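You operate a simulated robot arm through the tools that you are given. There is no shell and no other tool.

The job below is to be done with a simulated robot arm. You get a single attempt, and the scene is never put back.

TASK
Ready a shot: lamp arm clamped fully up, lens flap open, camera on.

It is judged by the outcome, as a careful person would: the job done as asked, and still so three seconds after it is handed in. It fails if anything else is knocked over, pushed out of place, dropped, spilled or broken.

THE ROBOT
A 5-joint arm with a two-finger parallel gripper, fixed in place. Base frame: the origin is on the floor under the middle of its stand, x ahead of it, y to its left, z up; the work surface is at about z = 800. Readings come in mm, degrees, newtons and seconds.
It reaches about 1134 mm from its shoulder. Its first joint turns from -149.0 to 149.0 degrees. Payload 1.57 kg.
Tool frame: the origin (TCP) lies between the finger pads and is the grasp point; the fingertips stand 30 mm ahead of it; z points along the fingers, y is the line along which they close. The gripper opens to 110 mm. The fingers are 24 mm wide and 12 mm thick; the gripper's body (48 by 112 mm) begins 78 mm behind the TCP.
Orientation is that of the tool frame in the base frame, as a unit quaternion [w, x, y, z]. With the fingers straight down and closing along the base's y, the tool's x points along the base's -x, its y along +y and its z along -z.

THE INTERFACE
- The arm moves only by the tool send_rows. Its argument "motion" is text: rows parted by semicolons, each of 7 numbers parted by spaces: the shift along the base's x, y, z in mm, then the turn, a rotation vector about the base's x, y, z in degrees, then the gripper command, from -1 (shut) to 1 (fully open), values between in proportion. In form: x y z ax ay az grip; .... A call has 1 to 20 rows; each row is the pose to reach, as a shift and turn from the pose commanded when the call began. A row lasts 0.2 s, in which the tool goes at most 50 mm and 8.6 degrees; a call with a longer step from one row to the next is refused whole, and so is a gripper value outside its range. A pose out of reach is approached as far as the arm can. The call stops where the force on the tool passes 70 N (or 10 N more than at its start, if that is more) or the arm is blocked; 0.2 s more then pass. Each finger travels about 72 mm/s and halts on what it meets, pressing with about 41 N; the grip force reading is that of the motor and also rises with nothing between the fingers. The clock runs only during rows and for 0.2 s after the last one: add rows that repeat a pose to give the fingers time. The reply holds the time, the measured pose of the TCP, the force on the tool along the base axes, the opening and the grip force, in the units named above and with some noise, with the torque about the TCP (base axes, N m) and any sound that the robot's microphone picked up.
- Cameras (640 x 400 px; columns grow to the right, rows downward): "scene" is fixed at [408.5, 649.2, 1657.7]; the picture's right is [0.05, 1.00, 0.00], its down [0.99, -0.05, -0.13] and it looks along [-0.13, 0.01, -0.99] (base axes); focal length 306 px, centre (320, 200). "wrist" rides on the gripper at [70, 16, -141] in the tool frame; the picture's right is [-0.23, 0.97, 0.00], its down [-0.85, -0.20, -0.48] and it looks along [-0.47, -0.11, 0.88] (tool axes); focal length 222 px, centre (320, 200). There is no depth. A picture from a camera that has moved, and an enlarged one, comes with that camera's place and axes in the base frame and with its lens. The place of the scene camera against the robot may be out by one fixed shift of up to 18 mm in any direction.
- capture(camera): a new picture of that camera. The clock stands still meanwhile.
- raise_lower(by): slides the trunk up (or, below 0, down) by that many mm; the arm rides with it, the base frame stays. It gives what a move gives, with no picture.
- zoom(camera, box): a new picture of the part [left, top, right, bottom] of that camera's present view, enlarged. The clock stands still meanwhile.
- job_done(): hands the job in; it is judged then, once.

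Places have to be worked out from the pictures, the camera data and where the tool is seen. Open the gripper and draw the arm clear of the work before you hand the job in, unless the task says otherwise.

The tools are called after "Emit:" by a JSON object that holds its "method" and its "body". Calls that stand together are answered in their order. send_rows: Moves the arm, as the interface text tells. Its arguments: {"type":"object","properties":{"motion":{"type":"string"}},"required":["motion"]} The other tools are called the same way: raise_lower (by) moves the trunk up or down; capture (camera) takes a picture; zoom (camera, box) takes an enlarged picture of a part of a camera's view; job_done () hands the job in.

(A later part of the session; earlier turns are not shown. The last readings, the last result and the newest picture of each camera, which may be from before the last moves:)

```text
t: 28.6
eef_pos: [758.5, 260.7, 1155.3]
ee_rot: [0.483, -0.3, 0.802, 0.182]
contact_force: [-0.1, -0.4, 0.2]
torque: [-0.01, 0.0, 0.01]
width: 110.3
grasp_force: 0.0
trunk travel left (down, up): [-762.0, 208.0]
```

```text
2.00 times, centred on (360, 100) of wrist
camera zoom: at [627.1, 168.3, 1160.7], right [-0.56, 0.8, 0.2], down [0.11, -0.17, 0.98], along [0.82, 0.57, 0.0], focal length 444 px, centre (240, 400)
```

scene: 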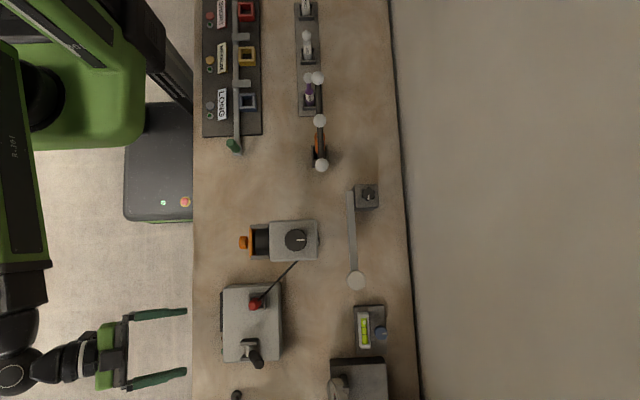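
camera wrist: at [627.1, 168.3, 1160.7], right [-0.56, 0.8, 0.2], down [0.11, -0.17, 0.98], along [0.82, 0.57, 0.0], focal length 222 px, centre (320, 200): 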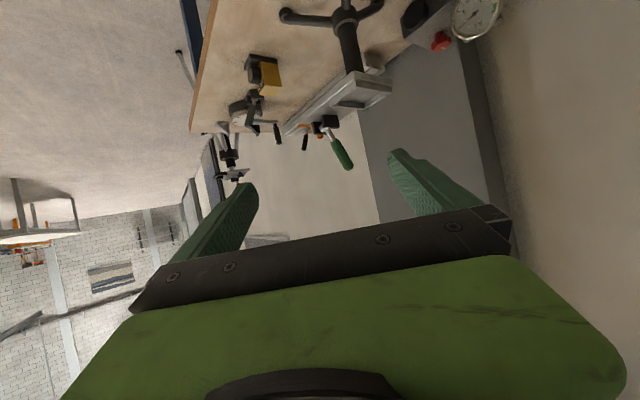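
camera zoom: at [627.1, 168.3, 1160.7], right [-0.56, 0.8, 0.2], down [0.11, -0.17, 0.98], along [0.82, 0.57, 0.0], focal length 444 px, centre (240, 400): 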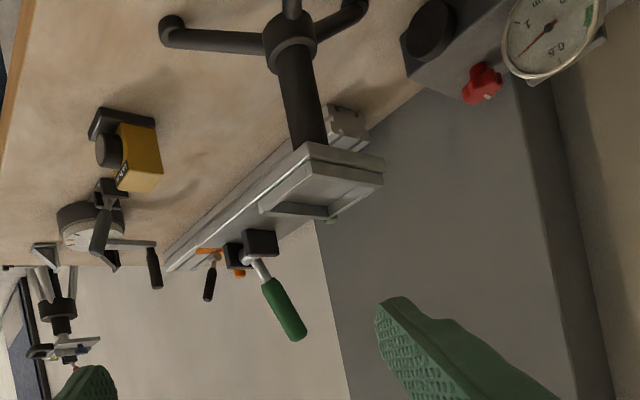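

I zoom on the small yellow item and others to rule them out.

Emit:
{"method": "zoom", "body": {"camera": "wrist", "box": [220, 40, 320, 130]}}

Emit:
{"method": "zoom", "body": {"camera": "wrist", "box": [270, 50, 410, 180]}}

```text
4.44 times, centred on (270, 85) of wrist
camera zoom: at [627.1, 168.3, 1160.7], right [-0.56, 0.8, 0.2], down [0.11, -0.17, 0.98], along [0.82, 0.57, 0.0], focal length 987 px, centre (542, 711)
```

zoom: 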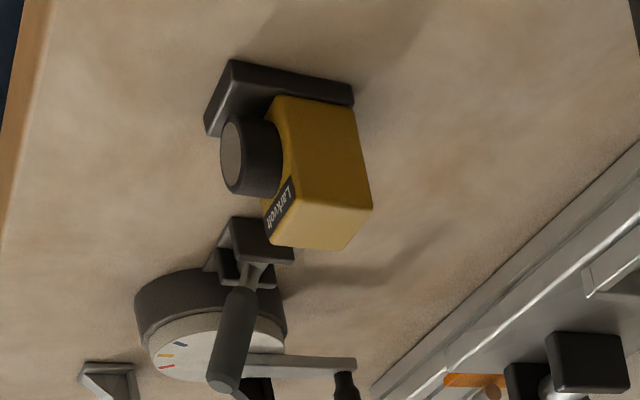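

```text
3.08 times, centred on (340, 115) of wrist
camera zoom: at [627.1, 168.3, 1160.7], right [-0.56, 0.8, 0.2], down [0.11, -0.17, 0.98], along [0.82, 0.57, 0.0], focal length 684 px, centre (258, 462)
```

zoom: 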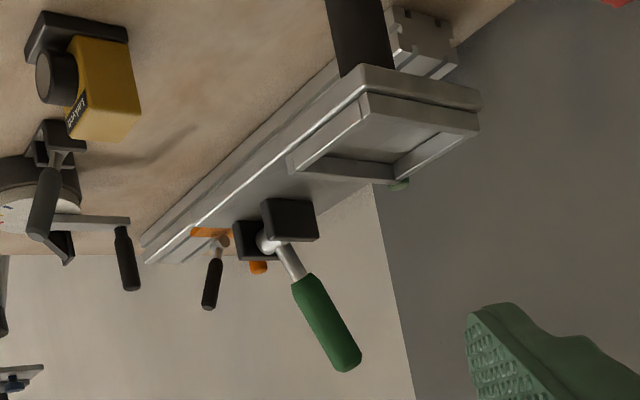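

Nothing else resembles the camera or lamp. I raise the trunk 100 and swing the tool around to look at the lamp joint from the +x side, high above everything.

Emit:
{"method": "raise_lower", "body": {"by": 100}}

Emit:
{"method": "send_rows", "body": {"motion": "-12.5 38.6 0 0 0 5.7 1; -26.5 75.7 0 0 0 11.4 1; -41.8 111.2 0 0 0 17.1 1; -58.1 144.8 0 0 0 22.8 1; -75.4 176.6 0 0 0 28.5 1; -93.4 206.4 0 0 0 34.2 1; -112 234.1 0 0 0 39.9 1; -130.8 259.9 0 0 0 45.6 1; -149.8 283.5 0 0 0 51.3 1; -168.7 305 0 0 0 57 1; -187.4 324.5 0 0 0 62.7 1; -205.5 341.9 0 0 0 68.4 1; -222.9 357.4 0 0 0 74.1 1; -239.4 370.9 0 0 0 79.8 1; -255 382.6 0 0 0 85.5 1; -269.2 392.6 0 0 0 91.2 1; -282 401.1 0 0 0 96.9 1; -293.2 408.3 0 0 0 102.6 1; -302.9 414.1 0 0 0 108.3 1; -310.6 418.9 0 0 0 114 1"}}

Emit:
{"method": "send_rows", "body": {"motion": "17 -8 -19 -2.9 -6.2 0 1; 34 -16 -40 -5.7 -12.3 0 1; 51 -24 -62 -8.6 -18.4 0 1; 67.3 -31.4 -84 -11.4 -24.5 0 1; 67.3 -31.4 -84 -11.4 -24.5 0 1"}}

Emit:
{"method": "capture", "body": {"camera": "wrist"}}

Emit:
{"method": "zoom", "body": {"camera": "wrist", "box": [200, 0, 420, 180]}}

Emit:
{"method": "capture", "body": {"camera": "scene"}}

```text
t: 29.9
eef_pos: [756.2, 261.0, 1254.0]
ee_rot: [0.483, -0.3, 0.802, 0.182]
contact_force: [-0.4, -1.0, 0.4]
torque: [0.01, -0.03, -0.01]
width: 109.9
grasp_force: 0.1
trunk travel left (down, up): [-862.0, 108.0]
```

```text
t: 34.1
eef_pos: [446.7, 680.7, 1255.6]
ee_rot: [-0.11, 0.835, -0.184, -0.506]
contact_force: [0.4, 0.6, -0.4]
torque: [-0.01, -0.01, -0.03]
width: 110.2
grasp_force: 0.0
trunk travel left (down, up): [-862.0, 108.0]
```

```text
t: 35.3
eef_pos: [514.8, 649.7, 1171.9]
ee_rot: [-0.063, 0.931, -0.205, -0.295]
contact_force: [0.0, 0.1, 0.6]
torque: [0.01, 0.0, 0.02]
width: 109.9
grasp_force: 0.1
out of reach, approached as far as the arm can: row 1, 2, 3
trunk travel left (down, up): [-862.0, 108.0]
```

```text
taken
camera wrist: at [632.7, 575.0, 1248.2], right [-0.58, -0.8, 0.13], down [-0.3, 0.36, 0.88], along [-0.76, 0.47, -0.45], focal length 222 px, centre (320, 200)
```

wrist: 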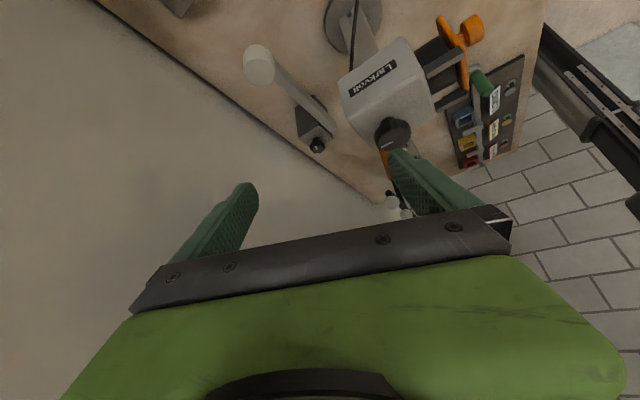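

```text
2.22 times, centred on (310, 90) of wrist
camera zoom: at [632.7, 575.0, 1248.2], right [-0.58, -0.8, 0.13], down [-0.3, 0.36, 0.88], along [-0.76, 0.47, -0.45], focal length 494 px, centre (342, 444)
```

zoom: 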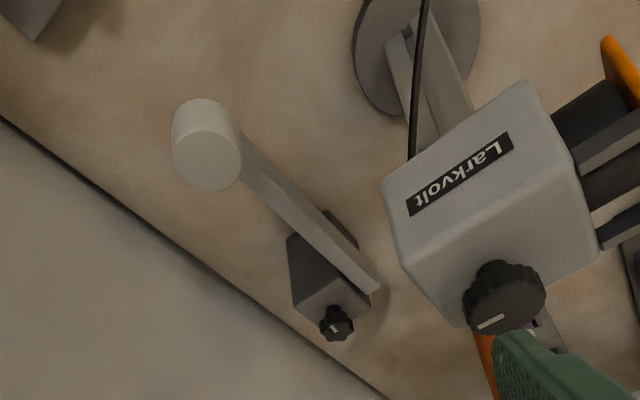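

```text
taken
```

scene: 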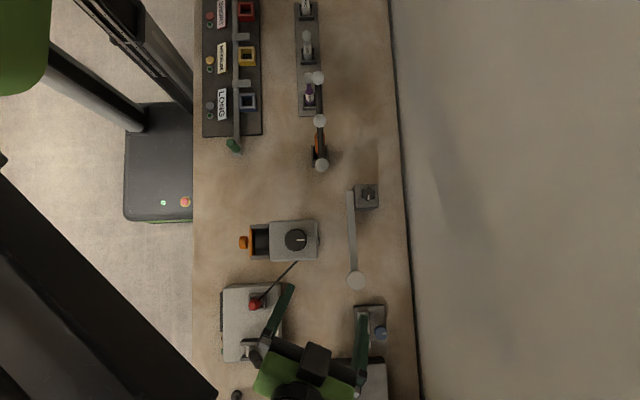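

The lamp: a post with a star clamp knob on top (≈(301,772,917)), a bar on its −y side, lamp head at ≈(512,738,870). I straighten the tool vertical here, then go over the lamp head at a high level to study the arm's own clearance and the lamp from close.

Emit:
{"method": "send_rows", "body": {"motion": "25 -11.6 -9 -3 -6.3 0 1; 50 -23.3 -19 -5.9 -12.7 0 1; 75 -35 -28 -8.9 -19 0 1; 100 -46.6 -36 -11.8 -25.4 0 1; 124.8 -58.2 -43.4 -14.8 -31.7 0 1; 124.8 -58.2 -43.4 -14.8 -31.7 0 1"}}

Emit:
{"method": "send_rows", "body": {"motion": "-30 26 0 0 0 5 1; -60 52 0 0 0 10 1; -90 78 0 0 0 15 1; -120 104 0 0 0 20 1; -150 130 0 0 0 25 1; -150 130 0 0 0 25 1"}}

Emit:
{"method": "capture", "body": {"camera": "wrist"}}

Emit:
{"method": "capture", "body": {"camera": "scene"}}

```text
t: 36.7
eef_pos: [638.4, 590.9, 1127.8]
ee_rot: [0.002, 0.976, -0.217, 0.0]
contact_force: [0.5, -0.6, 0.3]
torque: [0.0, 0.0, 0.02]
width: 110.0
grasp_force: 0.0
out of reach, approached as far as the arm can: row 1, 2, 3, 4
trunk travel left (down, up): [-862.0, 108.0]
```

```text
t: 38.1
eef_pos: [488.2, 719.4, 1128.5]
ee_rot: [0.001, 1.0, 0.0, 0.0]
contact_force: [0.4, 0.5, -0.1]
torque: [0.0, -0.02, 0.04]
width: 109.7
grasp_force: 0.0
trunk travel left (down, up): [-862.0, 108.0]
```

```text
taken
camera wrist: at [556.7, 701.5, 1270.6], right [-0.23, -0.97, 0.0], down [-0.85, 0.2, 0.48], along [-0.47, 0.11, -0.88], focal length 222 px, centre (320, 200)
```

wrist: 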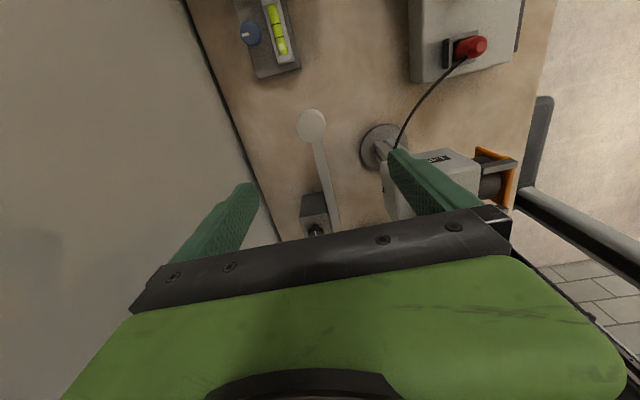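

```text
taken
```

scene: 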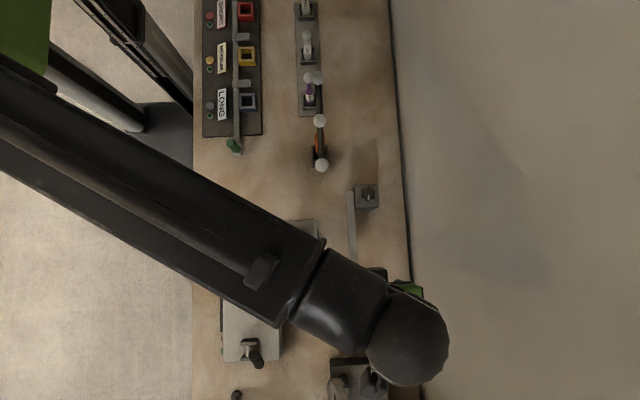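

The beam of the arm is about 95 mm wide and passes above the camera, so I must keep the wrist high. I refine the lamp head to about (500,727), top z≈930. I centre over it and lower the trunk 100, then look again.

Emit:
{"method": "send_rows", "body": {"motion": "12 8 0 0 0 0 1; 12 8 0 0 0 0 1"}}

Emit:
{"method": "raise_lower", "body": {"by": -100}}

Emit:
{"method": "capture", "body": {"camera": "wrist"}}

Emit:
{"method": "zoom", "body": {"camera": "wrist", "box": [230, 80, 410, 240]}}

Emit:
{"method": "capture", "body": {"camera": "scene"}}

```text
t: 38.7
eef_pos: [499.8, 726.9, 1128.7]
ee_rot: [0.001, 1.0, -0.001, -0.001]
contact_force: [0.0, -0.2, -0.6]
torque: [-0.02, -0.01, 0.02]
width: 110.1
grasp_force: 0.1
trunk travel left (down, up): [-862.0, 108.0]
```

```text
t: 40.0
eef_pos: [500.5, 727.2, 1028.8]
ee_rot: [0.002, 1.0, 0.0, -0.001]
contact_force: [0.0, 0.2, 0.9]
torque: [-0.01, 0.0, 0.0]
width: 109.8
grasp_force: 0.1
trunk travel left (down, up): [-762.0, 208.0]
```

```text
taken
camera wrist: at [568.9, 709.7, 1170.7], right [-0.23, -0.97, 0.0], down [-0.85, 0.2, 0.48], along [-0.47, 0.11, -0.88], focal length 222 px, centre (320, 200)
```

wrist: 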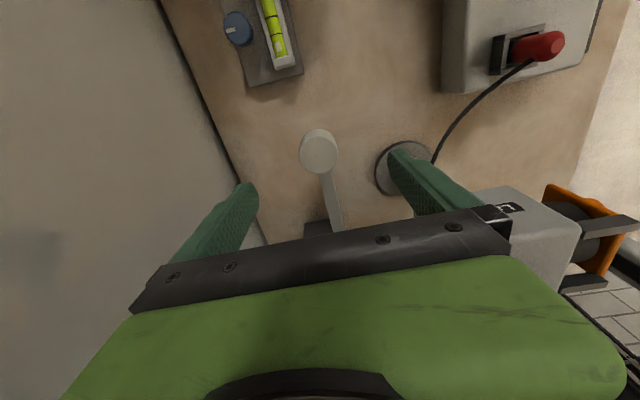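

```text
2.50 times, centred on (320, 160) of wrist
camera zoom: at [568.9, 709.7, 1170.7], right [-0.23, -0.97, 0.0], down [-0.85, 0.2, 0.48], along [-0.47, 0.11, -0.88], focal length 555 px, centre (320, 300)
```

zoom: 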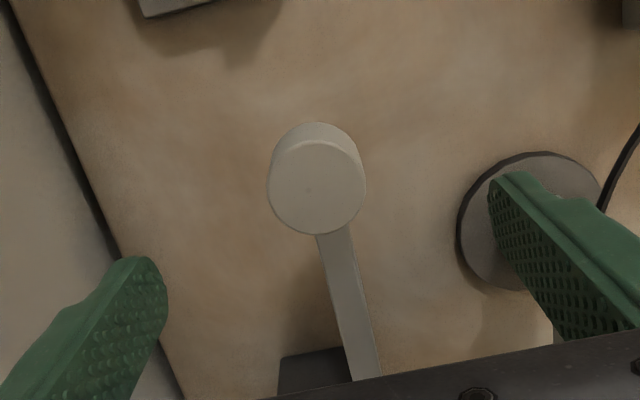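

```text
taken
```

scene: 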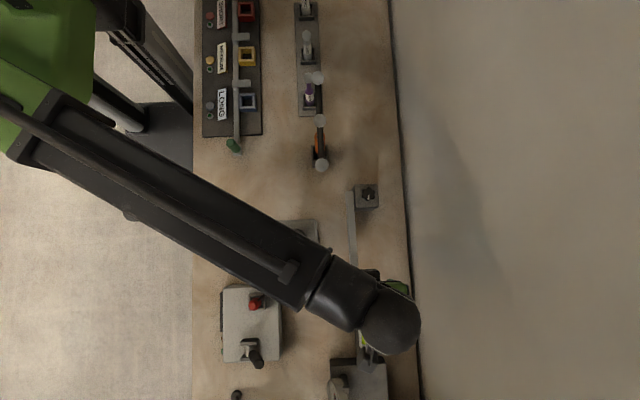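

Lamp head: about Ø42, z≈898–938 at (500,727). I lower the trunk 110 with the gripper open so the fingers straddle the head.

Emit:
{"method": "raise_lower", "body": {"by": -60}}

Emit:
{"method": "raise_lower", "body": {"by": -48}}

Emit:
{"method": "capture", "body": {"camera": "wrist"}}

Emit:
{"method": "zoom", "body": {"camera": "wrist", "box": [230, 100, 410, 260]}}

Emit:
{"method": "capture", "body": {"camera": "scene"}}

```text
t: 41.0
eef_pos: [499.5, 726.5, 968.5]
ee_rot: [0.001, 1.0, -0.001, -0.001]
contact_force: [-0.2, 0.2, 0.4]
torque: [-0.01, -0.02, -0.01]
width: 110.3
grasp_force: 0.1
trunk travel left (down, up): [-702.0, 268.0]
```

```text
t: 41.9
eef_pos: [499.0, 727.4, 920.7]
ee_rot: [0.001, 1.0, -0.001, -0.001]
contact_force: [0.8, 1.4, -0.1]
torque: [0.02, 0.0, 0.02]
width: 110.0
grasp_force: 0.0
trunk travel left (down, up): [-654.0, 316.0]
```

```text
taken
camera wrist: at [568.9, 709.7, 1062.7], right [-0.23, -0.97, 0.0], down [-0.85, 0.2, 0.48], along [-0.47, 0.11, -0.88], focal length 222 px, centre (320, 200)
```

wrist: 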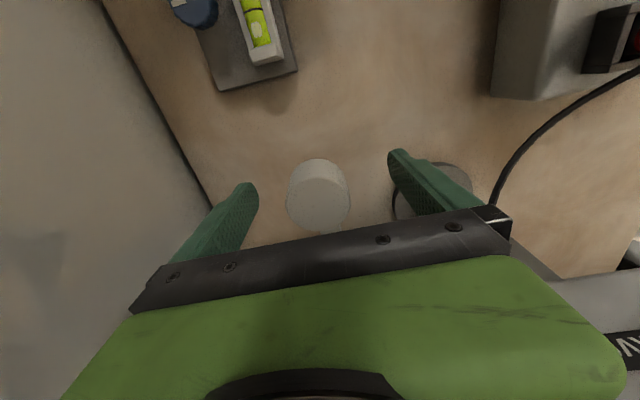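

```text
2.50 times, centred on (320, 180) of wrist
camera zoom: at [568.9, 709.7, 1062.7], right [-0.23, -0.97, 0.0], down [-0.85, 0.2, 0.48], along [-0.47, 0.11, -0.88], focal length 555 px, centre (320, 250)
```

zoom: 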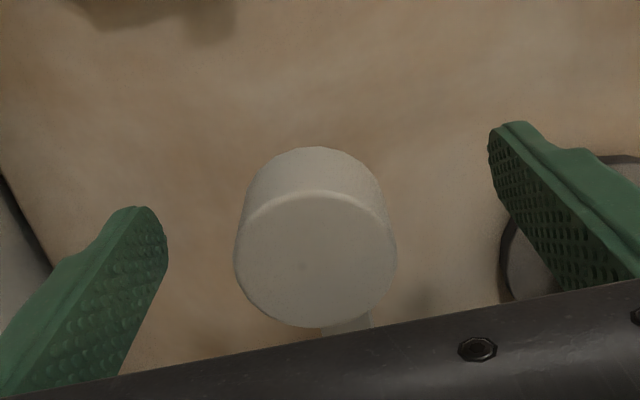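

```text
taken
```

scene: 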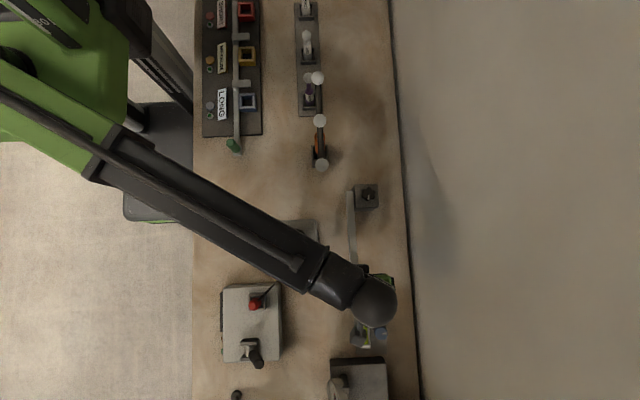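

The head is centred between the fingers. I close on it gently.

Emit:
{"method": "send_rows", "body": {"motion": "0 0 0 0 0 0 0.2; 0 0 0 0 0 0 -0.1; 0 0 0 0 0 0 -0.4; 0 0 0 0 0 0 -0.4; 0 0 0 0 0 0 -0.4"}}

Emit:
{"method": "raise_lower", "body": {"by": 6}}

Emit:
{"method": "zoom", "body": {"camera": "wrist", "box": [230, 100, 410, 260]}}

```text
t: 43.1
eef_pos: [499.5, 729.8, 920.8]
ee_rot: [0.0, 1.0, 0.0, -0.001]
contact_force: [4.7, 19.2, 10.6]
torque: [0.67, 0.13, 0.05]
width: 43.8
grasp_force: 44.3
trunk travel left (down, up): [-654.0, 316.0]
```

```text
t: 43.7
eef_pos: [500.0, 728.9, 924.0]
ee_rot: [0.003, 1.0, 0.0, -0.003]
contact_force: [-5.5, 4.0, -35.3]
torque: [0.61, -0.21, 0.12]
width: 43.3
grasp_force: 45.7
trunk travel left (down, up): [-660.0, 310.0]
```

```text
2.50 times, centred on (320, 180) of wrist
camera zoom: at [569.6, 712.1, 1065.6], right [-0.23, -0.97, 0.01], down [-0.85, 0.2, 0.48], along [-0.47, 0.1, -0.88], focal length 555 px, centre (320, 250)
```

zoom: 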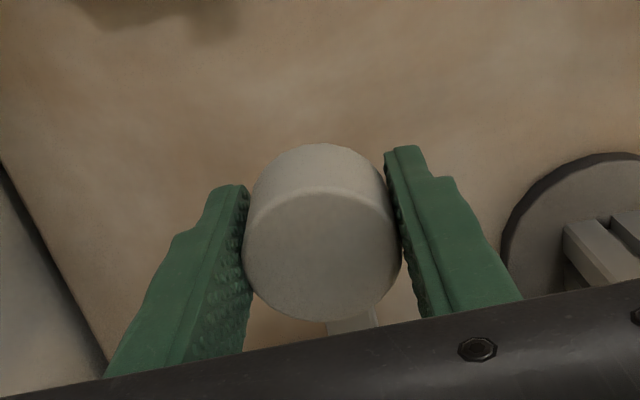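

The head doesn't follow (35 N resistance after 3 mm), so the clamp is tight. I undo the lift, release, and back off upward.

Emit:
{"method": "raise_lower", "body": {"by": -6}}

Emit:
{"method": "send_rows", "body": {"motion": "0 0 0 0 0 0 0; 0 0 0 0 0 0 0.6; 0 0 0 0 0 0 1; 0 0 0 0 0 0 1; 0 0 0 0 0 0 1"}}

Emit:
{"method": "raise_lower", "body": {"by": 170}}

```text
t: 44.2
eef_pos: [499.6, 727.3, 920.6]
ee_rot: [-0.001, 1.0, 0.0, 0.0]
contact_force: [9.7, 31.3, 34.5]
torque: [-0.31, 0.09, -0.17]
width: 43.8
grasp_force: 44.8
trunk travel left (down, up): [-654.0, 316.0]
```

```text
t: 45.4
eef_pos: [499.6, 727.6, 921.6]
ee_rot: [0.001, 1.0, 0.0, -0.001]
contact_force: [-0.1, -0.8, 0.2]
torque: [-0.01, -0.04, 0.01]
width: 110.0
grasp_force: 0.1
trunk travel left (down, up): [-654.0, 316.0]
```

```text
t: 47.3
eef_pos: [499.2, 727.9, 1090.6]
ee_rot: [0.002, 1.0, -0.001, 0.0]
contact_force: [0.7, 1.8, 0.0]
torque: [-0.01, 0.01, 0.04]
width: 110.1
grasp_force: 0.0
trunk travel left (down, up): [-824.0, 146.0]
```

Now I move over the star knob at a safe height to see it closely.

Emit:
{"method": "send_rows", "body": {"motion": "-40 9 0 0 0 0 1; -80 18 0 0 0 0 1; -120 27 0 0 0 0 1; -160 36 0 0 0 0 1; -198 44 0 0 0 0 1; -198 44 0 0 0 0 1"}}

Emit:
{"method": "capture", "body": {"camera": "wrist"}}

Emit:
{"method": "zoom", "body": {"camera": "wrist", "box": [230, 70, 410, 230]}}

Emit:
{"method": "capture", "body": {"camera": "scene"}}

```text
t: 48.7
eef_pos: [303.7, 770.0, 1091.0]
ee_rot: [0.002, 1.0, -0.001, -0.001]
contact_force: [1.0, 0.6, -0.4]
torque: [-0.01, 0.02, 0.04]
width: 110.3
grasp_force: 0.0
trunk travel left (down, up): [-824.0, 146.0]
```

```text
taken
camera wrist: at [371.8, 752.6, 1232.5], right [-0.23, -0.97, 0.0], down [-0.85, 0.2, 0.48], along [-0.47, 0.11, -0.88], focal length 222 px, centre (320, 200)
```

wrist: 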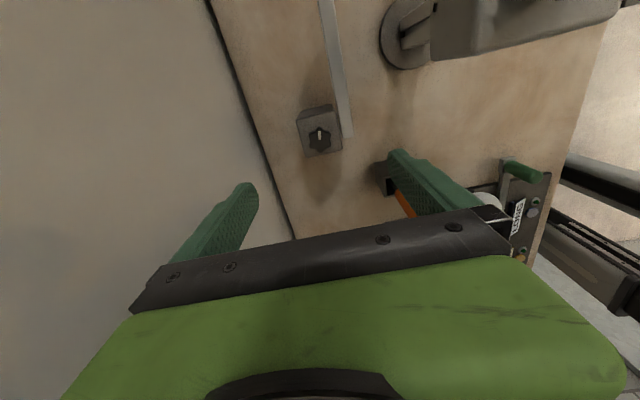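

```text
2.50 times, centred on (320, 150) of wrist
camera zoom: at [371.8, 752.6, 1232.5], right [-0.23, -0.97, 0.0], down [-0.85, 0.2, 0.48], along [-0.47, 0.11, -0.88], focal length 555 px, centre (320, 325)
```

zoom: 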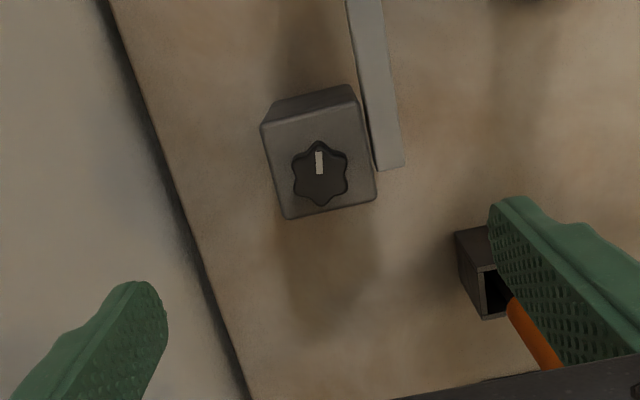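

```text
taken
```

scene: 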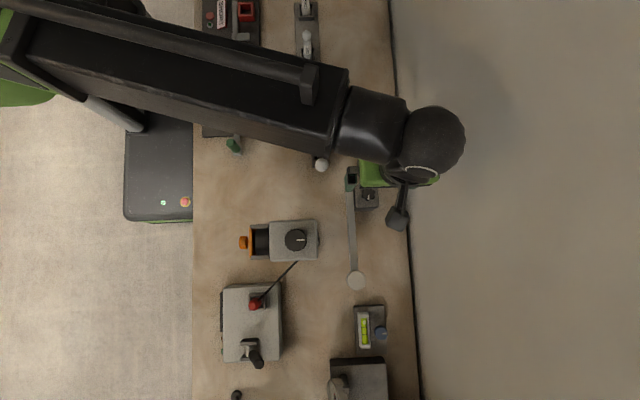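

The knob is at about (299,770). The beam passes above the wand, so I descend in stages and check: first 100 mm.

Emit:
{"method": "send_rows", "body": {"motion": "-4 0 0 0 0 0 1; -4 0 0 0 0 0 1"}}

Emit:
{"method": "raise_lower", "body": {"by": -110}}

Emit:
{"method": "capture", "body": {"camera": "wrist"}}

Emit:
{"method": "zoom", "body": {"camera": "wrist", "box": [230, 90, 410, 250]}}

Emit:
{"method": "capture", "body": {"camera": "scene"}}

```text
t: 49.3
eef_pos: [297.6, 770.3, 1090.7]
ee_rot: [0.002, 1.0, -0.001, -0.001]
contact_force: [-0.2, 0.2, -0.7]
torque: [-0.01, 0.04, 0.03]
width: 110.2
grasp_force: 0.1
trunk travel left (down, up): [-824.0, 146.0]
```

```text
t: 50.8
eef_pos: [298.3, 769.4, 979.8]
ee_rot: [0.002, 1.0, -0.001, -0.001]
contact_force: [-0.7, -0.3, -0.8]
torque: [0.0, 0.02, -0.04]
width: 110.0
grasp_force: 0.0
trunk travel left (down, up): [-714.0, 256.0]
```

```text
taken
camera wrist: at [367.3, 752.9, 1122.7], right [-0.23, -0.97, 0.0], down [-0.85, 0.2, 0.48], along [-0.47, 0.11, -0.88], focal length 222 px, centre (320, 200)
```

wrist: 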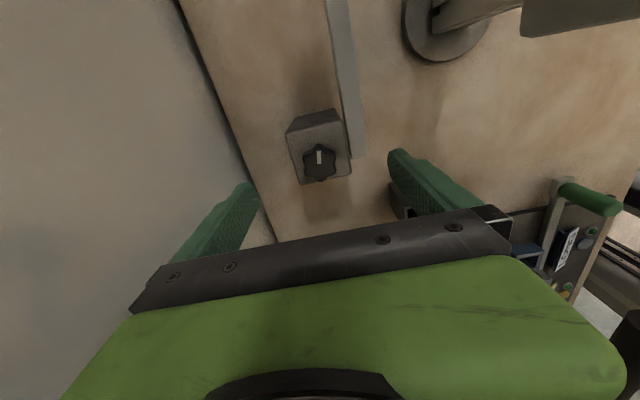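

```text
2.50 times, centred on (320, 170) of wrist
camera zoom: at [367.3, 752.9, 1122.7], right [-0.23, -0.97, 0.0], down [-0.85, 0.2, 0.48], along [-0.47, 0.11, -0.88], focal length 555 px, centre (320, 275)
```

zoom: 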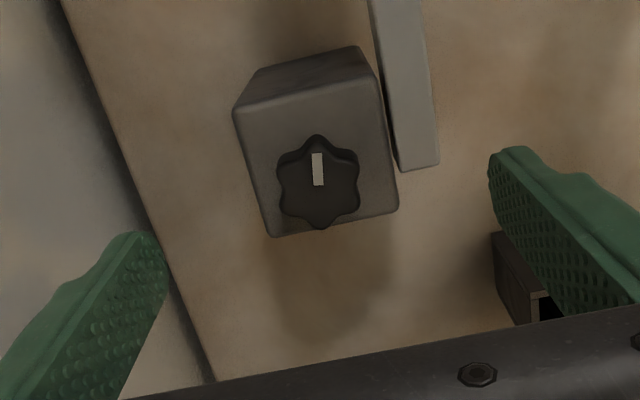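

```text
taken
```

scene: 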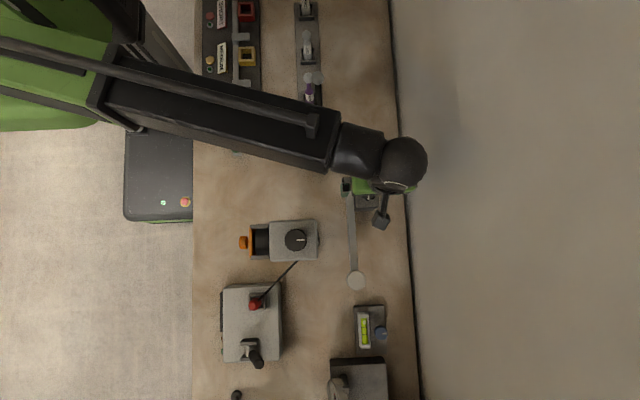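

Knob top is at roughly z≈928 at (300,768). To keep the fingers off the bar while closing, I turn the gripper 50° and pre-close to about 52 mm before descending.

Emit:
{"method": "send_rows", "body": {"motion": "0.5 -0.5 0 0 0 8.4 0.6; 1 -1 0 0 0 16.8 0.2; 1.5 -1 0 0 0 25.2 -0.05; 1.5 -1 0 0 0 33.6 -0.05; 1.5 -1 0 0 0 42 -0.05; 1.5 -1 0 0 0 50 -0.05; 1.5 -1 0 0 0 50 -0.05"}}

Emit:
{"method": "capture", "body": {"camera": "wrist"}}

Emit:
{"method": "capture", "body": {"camera": "scene"}}

```text
t: 52.4
eef_pos: [299.7, 769.5, 979.0]
ee_rot: [0.002, 0.906, 0.423, 0.0]
contact_force: [0.3, 0.8, 0.7]
torque: [0.01, -0.02, 0.0]
width: 52.3
grasp_force: 0.1
trunk travel left (down, up): [-714.0, 256.0]
```

```text
taken
camera wrist: at [355.6, 812.0, 1122.6], right [0.6, -0.8, 0.0], down [-0.7, -0.53, 0.48], along [-0.38, -0.29, -0.88], focal length 222 px, centre (320, 200)
```

wrist: 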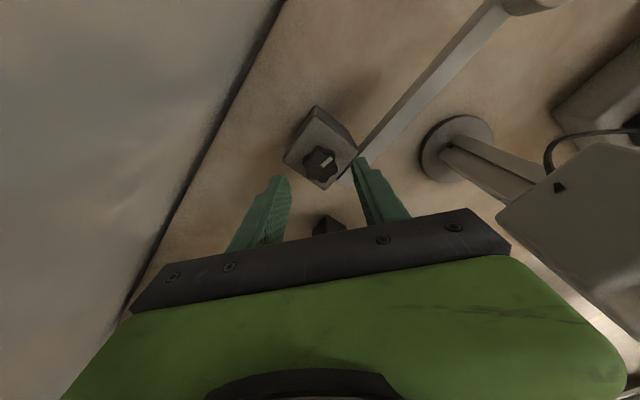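

```text
taken
```

scene: 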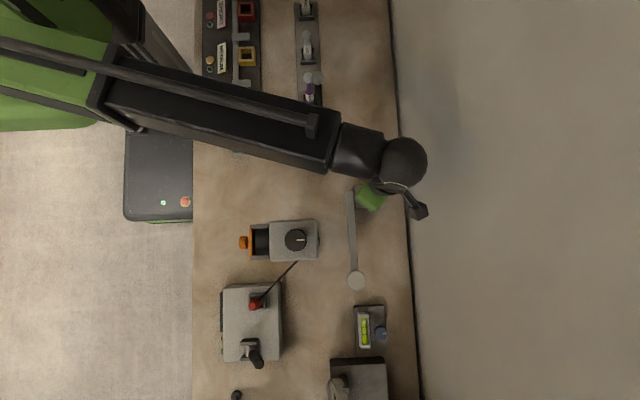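

The roll is done by the last joint alone. TCP is centred on the knob within about 1 mm; I lower 41 so the tips straddle it.

Emit:
{"method": "raise_lower", "body": {"by": -30}}

Emit:
{"method": "zoom", "body": {"camera": "wrist", "box": [230, 90, 410, 250]}}

Emit:
{"method": "capture", "body": {"camera": "scene"}}

```text
t: 53.1
eef_pos: [299.5, 767.8, 951.1]
ee_rot: [0.002, 0.907, 0.422, 0.0]
contact_force: [0.2, 0.6, 0.3]
torque: [-0.03, 0.0, -0.02]
width: 52.2
grasp_force: 0.0
trunk travel left (down, up): [-684.0, 286.0]
```

```text
2.50 times, centred on (320, 170) of wrist
camera zoom: at [355.8, 811.8, 1092.6], right [0.6, -0.8, 0.0], down [-0.7, -0.52, 0.48], along [-0.38, -0.29, -0.88], focal length 555 px, centre (320, 275)
```

zoom: 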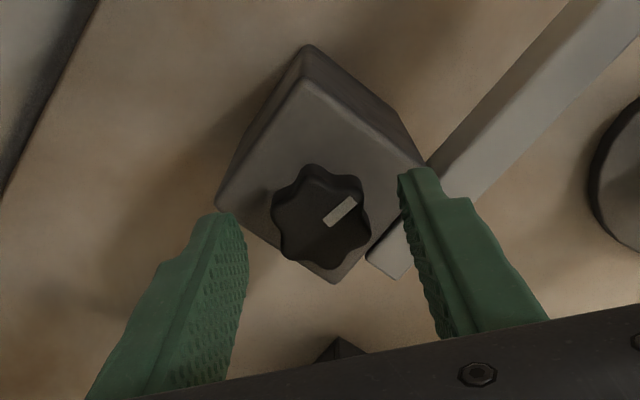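

```text
taken
```

scene: 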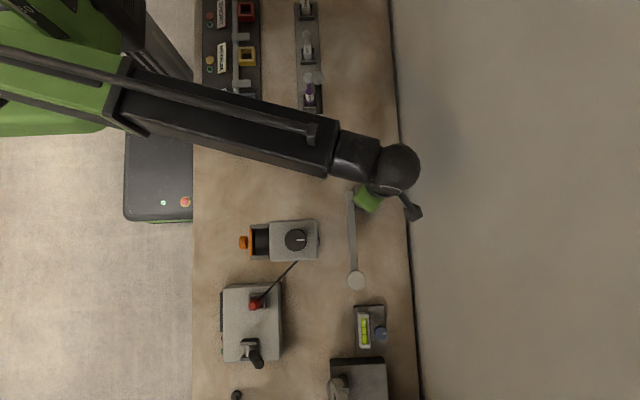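

Alignment looks good; I lower 12 more so the tips sit beside the knob.

Emit:
{"method": "raise_lower", "body": {"by": -12}}

Emit:
{"method": "zoom", "body": {"camera": "wrist", "box": [230, 90, 410, 250]}}

Emit:
{"method": "zoom", "body": {"camera": "scene", "box": [290, 50, 430, 220]}}

```text
t: 53.7
eef_pos: [299.0, 768.5, 938.7]
ee_rot: [0.002, 0.907, 0.422, 0.0]
contact_force: [0.8, -0.1, -0.9]
torque: [-0.01, 0.02, 0.01]
width: 52.3
grasp_force: 0.0
trunk travel left (down, up): [-672.0, 298.0]
```

```text
2.50 times, centred on (320, 170) of wrist
camera zoom: at [355.8, 811.8, 1080.7], right [0.6, -0.8, 0.0], down [-0.7, -0.52, 0.48], along [-0.38, -0.29, -0.88], focal length 555 px, centre (320, 275)
```

zoom: 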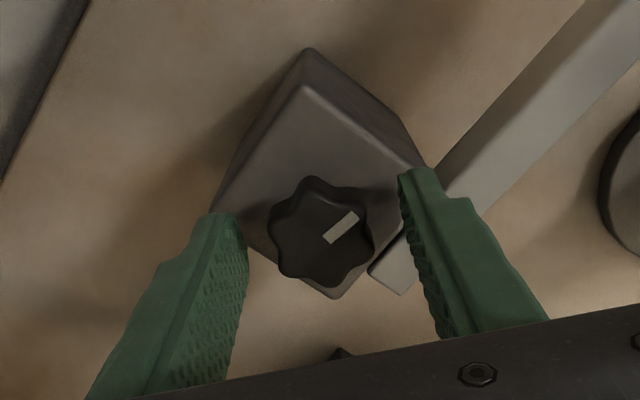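

```text
2.35 times, centred on (360, 135) of scene
camera zoom: at [408.5, 649.2, 1657.7], right [0.05, 1.0, 0.0], down [0.99, -0.05, -0.13], along [-0.13, 0.01, -0.99], focal length 721 px, centre (226, 353)
```

zoom: 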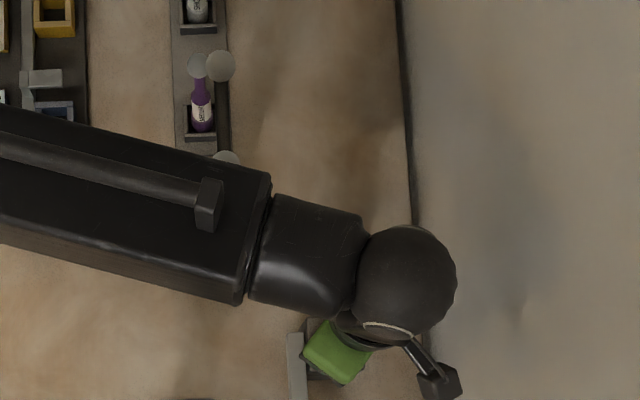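

The wand is undisturbed. Now I close on the knob.

Emit:
{"method": "send_rows", "body": {"motion": "0 0 0 0 0 0 -0.3; 0 0 0 0 0 0 -0.6; 0 0 0 0 0 0 -0.6; 0 0 0 0 0 0 -0.6"}}

Emit:
{"method": "zoom", "body": {"camera": "wrist", "box": [230, 90, 410, 250]}}

```text
t: 54.7
eef_pos: [300.7, 770.2, 939.1]
ee_rot: [0.002, 0.907, 0.422, -0.001]
contact_force: [3.6, -5.3, -4.5]
torque: [-0.11, -0.13, 0.03]
width: 33.1
grasp_force: 41.4
trunk travel left (down, up): [-672.0, 298.0]
```

```text
2.50 times, centred on (320, 170) of wrist
camera zoom: at [356.3, 811.5, 1080.6], right [0.6, -0.8, 0.0], down [-0.7, -0.52, 0.48], along [-0.38, -0.29, -0.88], focal length 555 px, centre (320, 275)
```

zoom: 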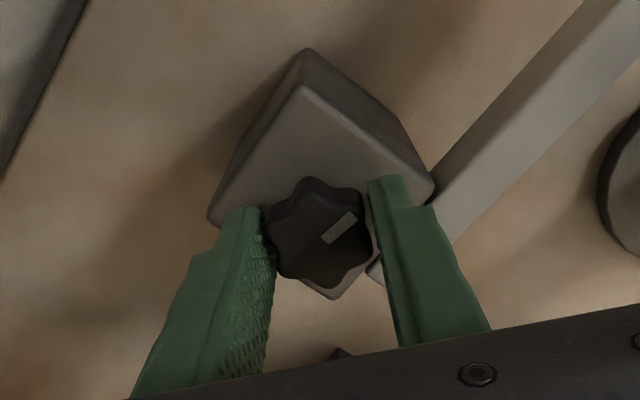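

Gripped (33 mm). I turn it counter-clockwise 25° and watch the torque.

Emit:
{"method": "send_rows", "body": {"motion": "0 0 0 0 0 6 -0.6; 0 0 0 0 0 12 -0.6; 0 0 0 0 0 18 -0.6; 0 0 0 0 0 25 -0.6; 0 0 0 0 0 25 -0.6"}}

Emit:
{"method": "zoom", "body": {"camera": "wrist", "box": [230, 90, 410, 250]}}

```text
t: 55.9
eef_pos: [298.9, 768.5, 938.3]
ee_rot: [0.003, 0.845, 0.534, 0.0]
contact_force: [10.6, -3.4, 0.7]
torque: [-0.25, -0.27, -0.02]
width: 33.2
grasp_force: 41.7
out of reach, approached as far as the arm can: row 3, 4, 5
trunk travel left (down, up): [-672.0, 298.0]
```

```text
2.50 times, centred on (320, 170) of wrist
camera zoom: at [343.3, 824.4, 1080.7], right [0.78, -0.62, 0.0], down [-0.55, -0.69, 0.48], along [-0.29, -0.38, -0.88], focal length 555 px, centre (320, 275)
```

zoom: 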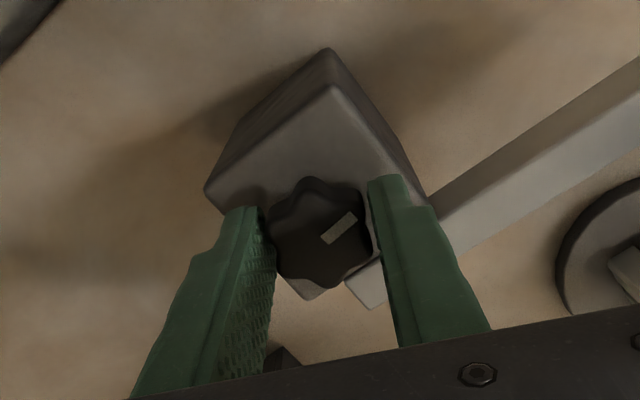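

The knob turned freely with the gripper (~15°) until my roll joint hit its limit. I release slightly (44 mm), roll back about 108°, regrip and turn counter-clockwise again.

Emit:
{"method": "send_rows", "body": {"motion": "0 0 0 0 0 0 -0.2; 0 0 0 0 0 0 -0.2; 0 0 0 0 0 -8.4 -0.2; 0 0 0 0 0 -16.8 -0.2; 0 0 0 0 0 -25.2 -0.2; 0 0 0 0 0 -33.6 -0.2; 0 0 0 0 0 -42 -0.2; 0 0 0 0 0 -50.4 -0.2; 0 0 0 0 0 -58.8 -0.2; 0 0 0 0 0 -67.2 -0.2; 0 0 0 0 0 -75.6 -0.2; 0 0 0 0 0 -84 -0.2; 0 0 0 0 0 -92.4 -0.2; 0 0 0 0 0 -100.8 -0.2; 0 0 0 0 0 -108 -0.2; 0 0 0 0 0 -108 -0.2"}}

Emit:
{"method": "zoom", "body": {"camera": "wrist", "box": [230, 90, 410, 250]}}

Emit:
{"method": "capture", "body": {"camera": "wrist"}}

```text
t: 59.3
eef_pos: [300.0, 770.3, 939.0]
ee_rot: [0.001, 0.929, -0.371, -0.001]
contact_force: [-0.4, 0.8, -0.8]
torque: [-0.01, 0.02, 0.01]
width: 43.9
grasp_force: 0.1
trunk travel left (down, up): [-672.0, 298.0]
```

```text
2.50 times, centred on (320, 170) of wrist
camera zoom: at [338.9, 708.9, 1080.6], right [-0.84, -0.55, 0.0], down [-0.48, 0.73, 0.48], along [-0.27, 0.4, -0.88], focal length 555 px, centre (320, 275)
```

zoom: 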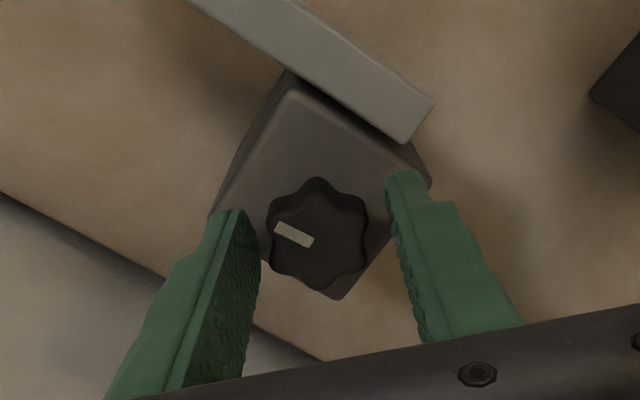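

```text
taken
camera wrist: at [338.9, 708.9, 1080.6], right [-0.84, -0.55, 0.0], down [-0.48, 0.73, 0.48], along [-0.27, 0.4, -0.88], focal length 222 px, centre (320, 200)
```

wrist: 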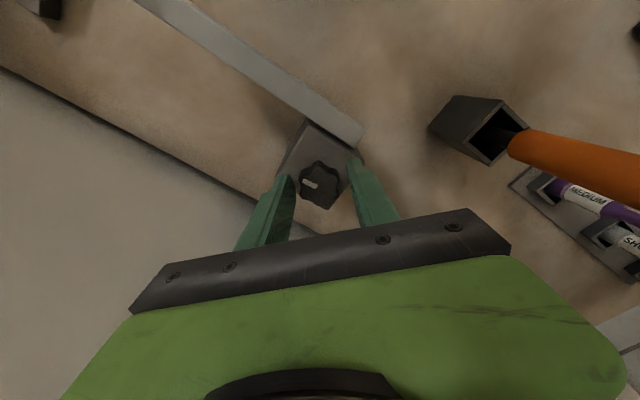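

Pointer now at about +16°. I grip and turn counter-clockwise 105°.

Emit:
{"method": "send_rows", "body": {"motion": "0 0 0 0 0 0 -0.6; 0 0 0 0 0 0 -0.6; 0 0 0 0 0 8 -0.6; 0 0 0 0 0 16 -0.6; 0 0 0 0 0 24 -0.6; 0 0 0 0 0 32 -0.6; 0 0 0 0 0 40 -0.6; 0 0 0 0 0 48 -0.6; 0 0 0 0 0 56 -0.6; 0 0 0 0 0 64 -0.6; 0 0 0 0 0 72 -0.6; 0 0 0 0 0 80 -0.6; 0 0 0 0 0 88 -0.6; 0 0 0 0 0 96 -0.6; 0 0 0 0 0 104 -0.6; 0 0 0 0 0 104 -0.6"}}

Emit:
{"method": "capture", "body": {"camera": "wrist"}}

Emit:
{"method": "zoom", "body": {"camera": "wrist", "box": [230, 90, 410, 250]}}

Emit:
{"method": "capture", "body": {"camera": "scene"}}

```text
t: 62.7
eef_pos: [300.1, 769.3, 938.2]
ee_rot: [0.003, 0.863, 0.505, 0.0]
contact_force: [1.0, -3.4, -2.2]
torque: [-0.13, 0.04, -0.4]
width: 33.2
grasp_force: 40.9
trunk travel left (down, up): [-672.0, 298.0]
```

```text
taken
camera wrist: at [347.2, 821.5, 1080.6], right [0.74, -0.67, 0.0], down [-0.59, -0.65, 0.48], along [-0.32, -0.36, -0.88], focal length 222 px, centre (320, 200)
```

wrist: 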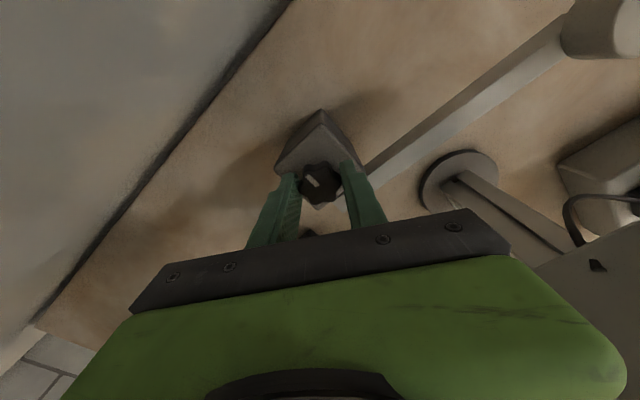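

```text
2.50 times, centred on (320, 170) of wrist
camera zoom: at [347.2, 821.5, 1080.6], right [0.74, -0.67, 0.0], down [-0.59, -0.65, 0.48], along [-0.32, -0.36, -0.88], focal length 555 px, centre (320, 275)
```

zoom: 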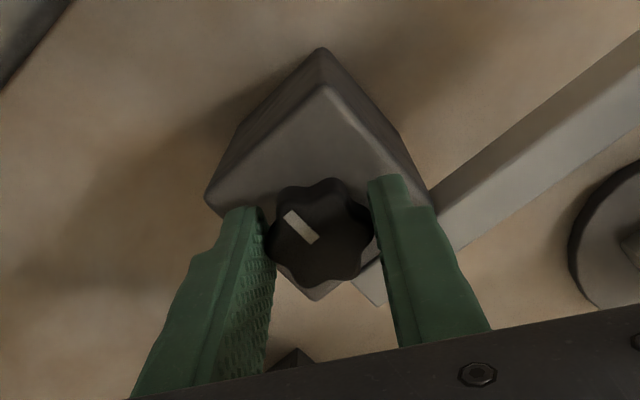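

```text
taken
```

scene: 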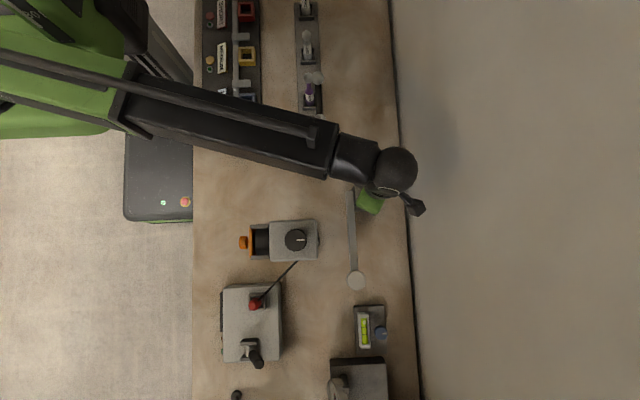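

The knob met a stop after ~105° counter-clockwise (torque −0.4 N m), so it should be fully loose. I release, rise, and go back over the lamp head.

Emit:
{"method": "send_rows", "body": {"motion": "0 0 0 0 0 0 -0.2; 0 0 0 0 0 0 -0.2; 0 0 0 0 0 0 -0.1"}}

Emit:
{"method": "raise_lower", "body": {"by": 150}}

Emit:
{"method": "capture", "body": {"camera": "wrist"}}

Emit:
{"method": "capture", "body": {"camera": "scene"}}

```text
t: 63.5
eef_pos: [299.9, 769.2, 939.7]
ee_rot: [0.002, 0.863, 0.504, 0.0]
contact_force: [0.0, 0.5, 0.1]
torque: [0.01, 0.02, 0.0]
width: 49.4
grasp_force: 0.1
trunk travel left (down, up): [-672.0, 298.0]
```

```text
t: 65.2
eef_pos: [299.5, 770.3, 1087.8]
ee_rot: [0.002, 0.863, 0.505, 0.001]
contact_force: [0.0, -0.4, -0.2]
torque: [-0.05, -0.03, -0.03]
width: 49.6
grasp_force: 0.2
trunk travel left (down, up): [-822.0, 148.0]
```

```text
taken
camera wrist: at [347.0, 821.8, 1230.5], right [0.74, -0.68, 0.0], down [-0.59, -0.65, 0.48], along [-0.32, -0.36, -0.88], focal length 222 px, centre (320, 200)
```

wrist: 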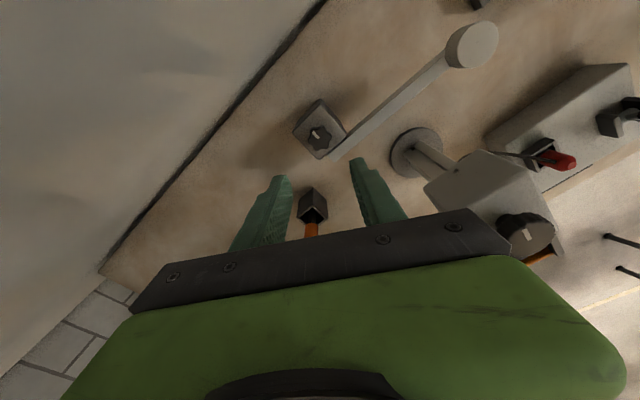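

```text
taken
```

scene: 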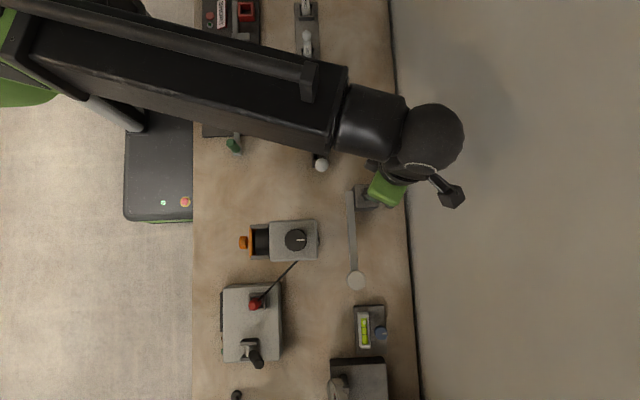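

The lamp stays level when loose. I return over the lamp head with the gripper aligned (closing along y) and opened to ~75 mm.

Emit:
{"method": "send_rows", "body": {"motion": "25 -5 0 0 0 -7.6 0.36; 50 -10 0 0 0 -15.2 0.36; 75 -16 0 0 0 -22.8 0.36; 100 -21 0 0 0 -30.4 0.36; 125 -27 0 0 0 -38 0.36; 150 -32 0 0 0 -45.6 0.36; 175 -38 0 0 0 -53.2 0.36; 200.5 -43 0 0 0 -60.8 0.36; 200.5 -43 0 0 0 -60.8 0.36"}}

Emit:
{"method": "raise_lower", "body": {"by": -120}}

Emit:
{"method": "raise_lower", "body": {"by": -46}}

Emit:
{"method": "zoom", "body": {"camera": "wrist", "box": [230, 100, 410, 260]}}

```text
t: 67.2
eef_pos: [502.5, 726.9, 1089.2]
ee_rot: [0.001, 1.0, -0.003, -0.001]
contact_force: [0.2, 0.8, 0.2]
torque: [-0.01, 0.02, -0.01]
width: 74.6
grasp_force: 0.0
trunk travel left (down, up): [-822.0, 148.0]
```

```text
t: 68.8
eef_pos: [501.8, 727.2, 969.7]
ee_rot: [0.002, 1.0, -0.002, -0.001]
contact_force: [0.2, 0.0, -0.3]
torque: [0.03, 0.0, -0.04]
width: 74.6
grasp_force: 0.1
trunk travel left (down, up): [-702.0, 268.0]
```

```text
t: 69.6
eef_pos: [503.2, 726.8, 923.3]
ee_rot: [0.002, 1.0, -0.002, -0.002]
contact_force: [-0.6, 0.5, -0.6]
torque: [-0.01, -0.02, 0.0]
width: 74.9
grasp_force: 0.1
trunk travel left (down, up): [-656.0, 314.0]
```

```text
2.50 times, centred on (320, 180) of wrist
camera zoom: at [571.6, 709.0, 1064.8], right [-0.23, -0.97, 0.0], down [-0.85, 0.2, 0.48], along [-0.47, 0.11, -0.88], focal length 555 px, centre (320, 250)
```

zoom: 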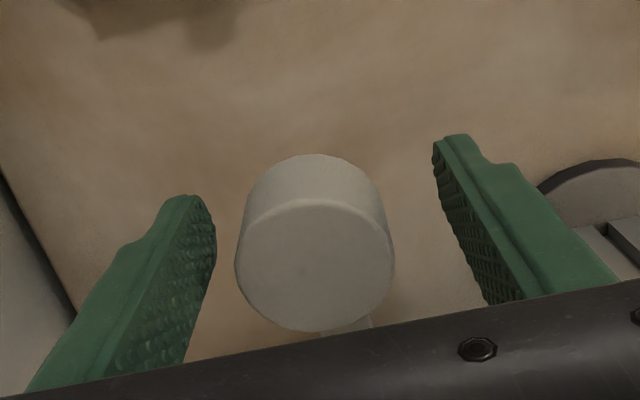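

I close on the head and try a first 15 mm lift to see whether it now follows.

Emit:
{"method": "send_rows", "body": {"motion": "-2 0 0 0 0 0 0; -2 0 0 0 0 0 -0.4; -2 0 0 0 0 0 -0.4; -2 0 0 0 0 0 -0.4"}}

Emit:
{"method": "raise_lower", "body": {"by": 10}}

Emit:
{"method": "zoom", "body": {"camera": "wrist", "box": [230, 100, 410, 260]}}

```text
t: 70.6
eef_pos: [499.8, 729.0, 921.9]
ee_rot: [0.001, 1.0, 0.0, 0.0]
contact_force: [5.2, 22.8, 5.1]
torque: [0.93, 0.59, 0.04]
width: 43.8
grasp_force: 45.0
trunk travel left (down, up): [-656.0, 314.0]
```

```text
t: 71.2
eef_pos: [498.4, 728.4, 932.0]
ee_rot: [0.002, 1.0, -0.001, -0.002]
contact_force: [-6.3, 22.7, -1.1]
torque: [0.06, -0.1, 0.0]
width: 43.9
grasp_force: 45.2
trunk travel left (down, up): [-666.0, 304.0]
```

```text
2.50 times, centred on (320, 180) of wrist
camera zoom: at [568.2, 711.8, 1073.7], right [-0.23, -0.97, 0.01], down [-0.85, 0.2, 0.48], along [-0.47, 0.1, -0.88], focal length 555 px, centre (320, 250)
```

zoom: 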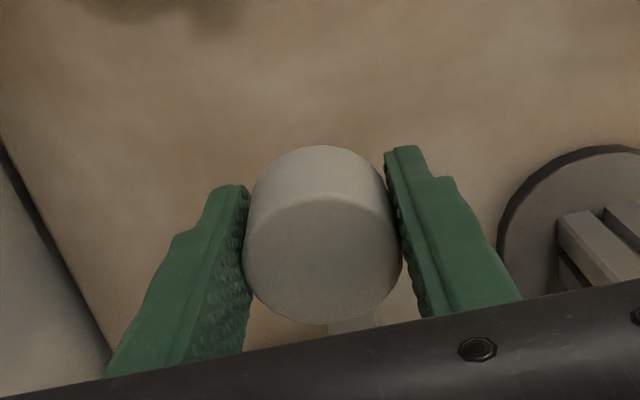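

It follows freely now. I continue in small alternating steps: inward, up, inward, up — following the arc about the pivot (~(300,892)).

Emit:
{"method": "send_rows", "body": {"motion": "-5 1.5 0 0 0 0 -0.4; -5 1.5 0 0 0 0 -0.4"}}

Emit:
{"method": "raise_lower", "body": {"by": 18}}

Emit:
{"method": "send_rows", "body": {"motion": "-6 0 0 0 0 0 -0.4; -6 0 0 0 0 0 -0.4"}}

Emit:
{"method": "raise_lower", "body": {"by": 18}}

Emit:
{"method": "capture", "body": {"camera": "wrist"}}

Emit:
{"method": "capture", "body": {"camera": "scene"}}

```text
t: 71.8
eef_pos: [499.5, 728.5, 931.7]
ee_rot: [0.002, 1.0, -0.003, 0.0]
contact_force: [21.2, 18.6, 10.5]
torque: [0.32, 0.81, -0.08]
width: 43.5
grasp_force: 45.1
trunk travel left (down, up): [-666.0, 304.0]
```

```text
t: 72.5
eef_pos: [492.9, 728.5, 951.9]
ee_rot: [0.002, 1.0, -0.001, -0.002]
contact_force: [-6.3, 5.3, 2.4]
torque: [0.37, 0.75, 0.19]
width: 43.9
grasp_force: 26.0
trunk travel left (down, up): [-684.0, 286.0]
```

```text
t: 73.1
eef_pos: [493.0, 729.2, 950.7]
ee_rot: [0.002, 1.0, -0.003, 0.0]
contact_force: [21.0, 14.8, 14.0]
torque: [0.75, 0.93, 0.05]
width: 43.9
grasp_force: 44.9
trunk travel left (down, up): [-684.0, 286.0]
```

```text
t: 73.7
eef_pos: [486.2, 729.8, 968.5]
ee_rot: [0.002, 1.0, -0.001, -0.004]
contact_force: [-13.6, 0.8, -2.9]
torque: [0.04, 0.88, 0.22]
width: 43.3
grasp_force: 45.2
trunk travel left (down, up): [-702.0, 268.0]
```

```text
taken
camera wrist: at [556.0, 712.0, 1110.8], right [-0.23, -0.97, 0.01], down [-0.85, 0.2, 0.48], along [-0.47, 0.1, -0.88], focal length 222 px, centre (320, 200)
```

wrist: 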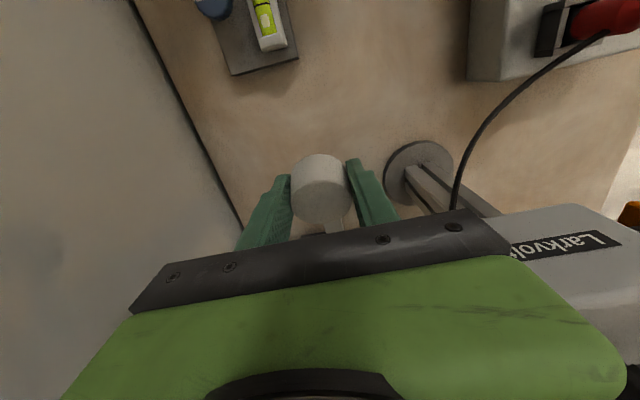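

```text
taken
```

scene: 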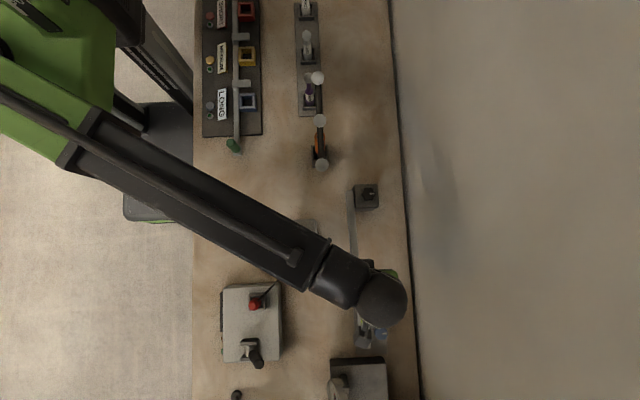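

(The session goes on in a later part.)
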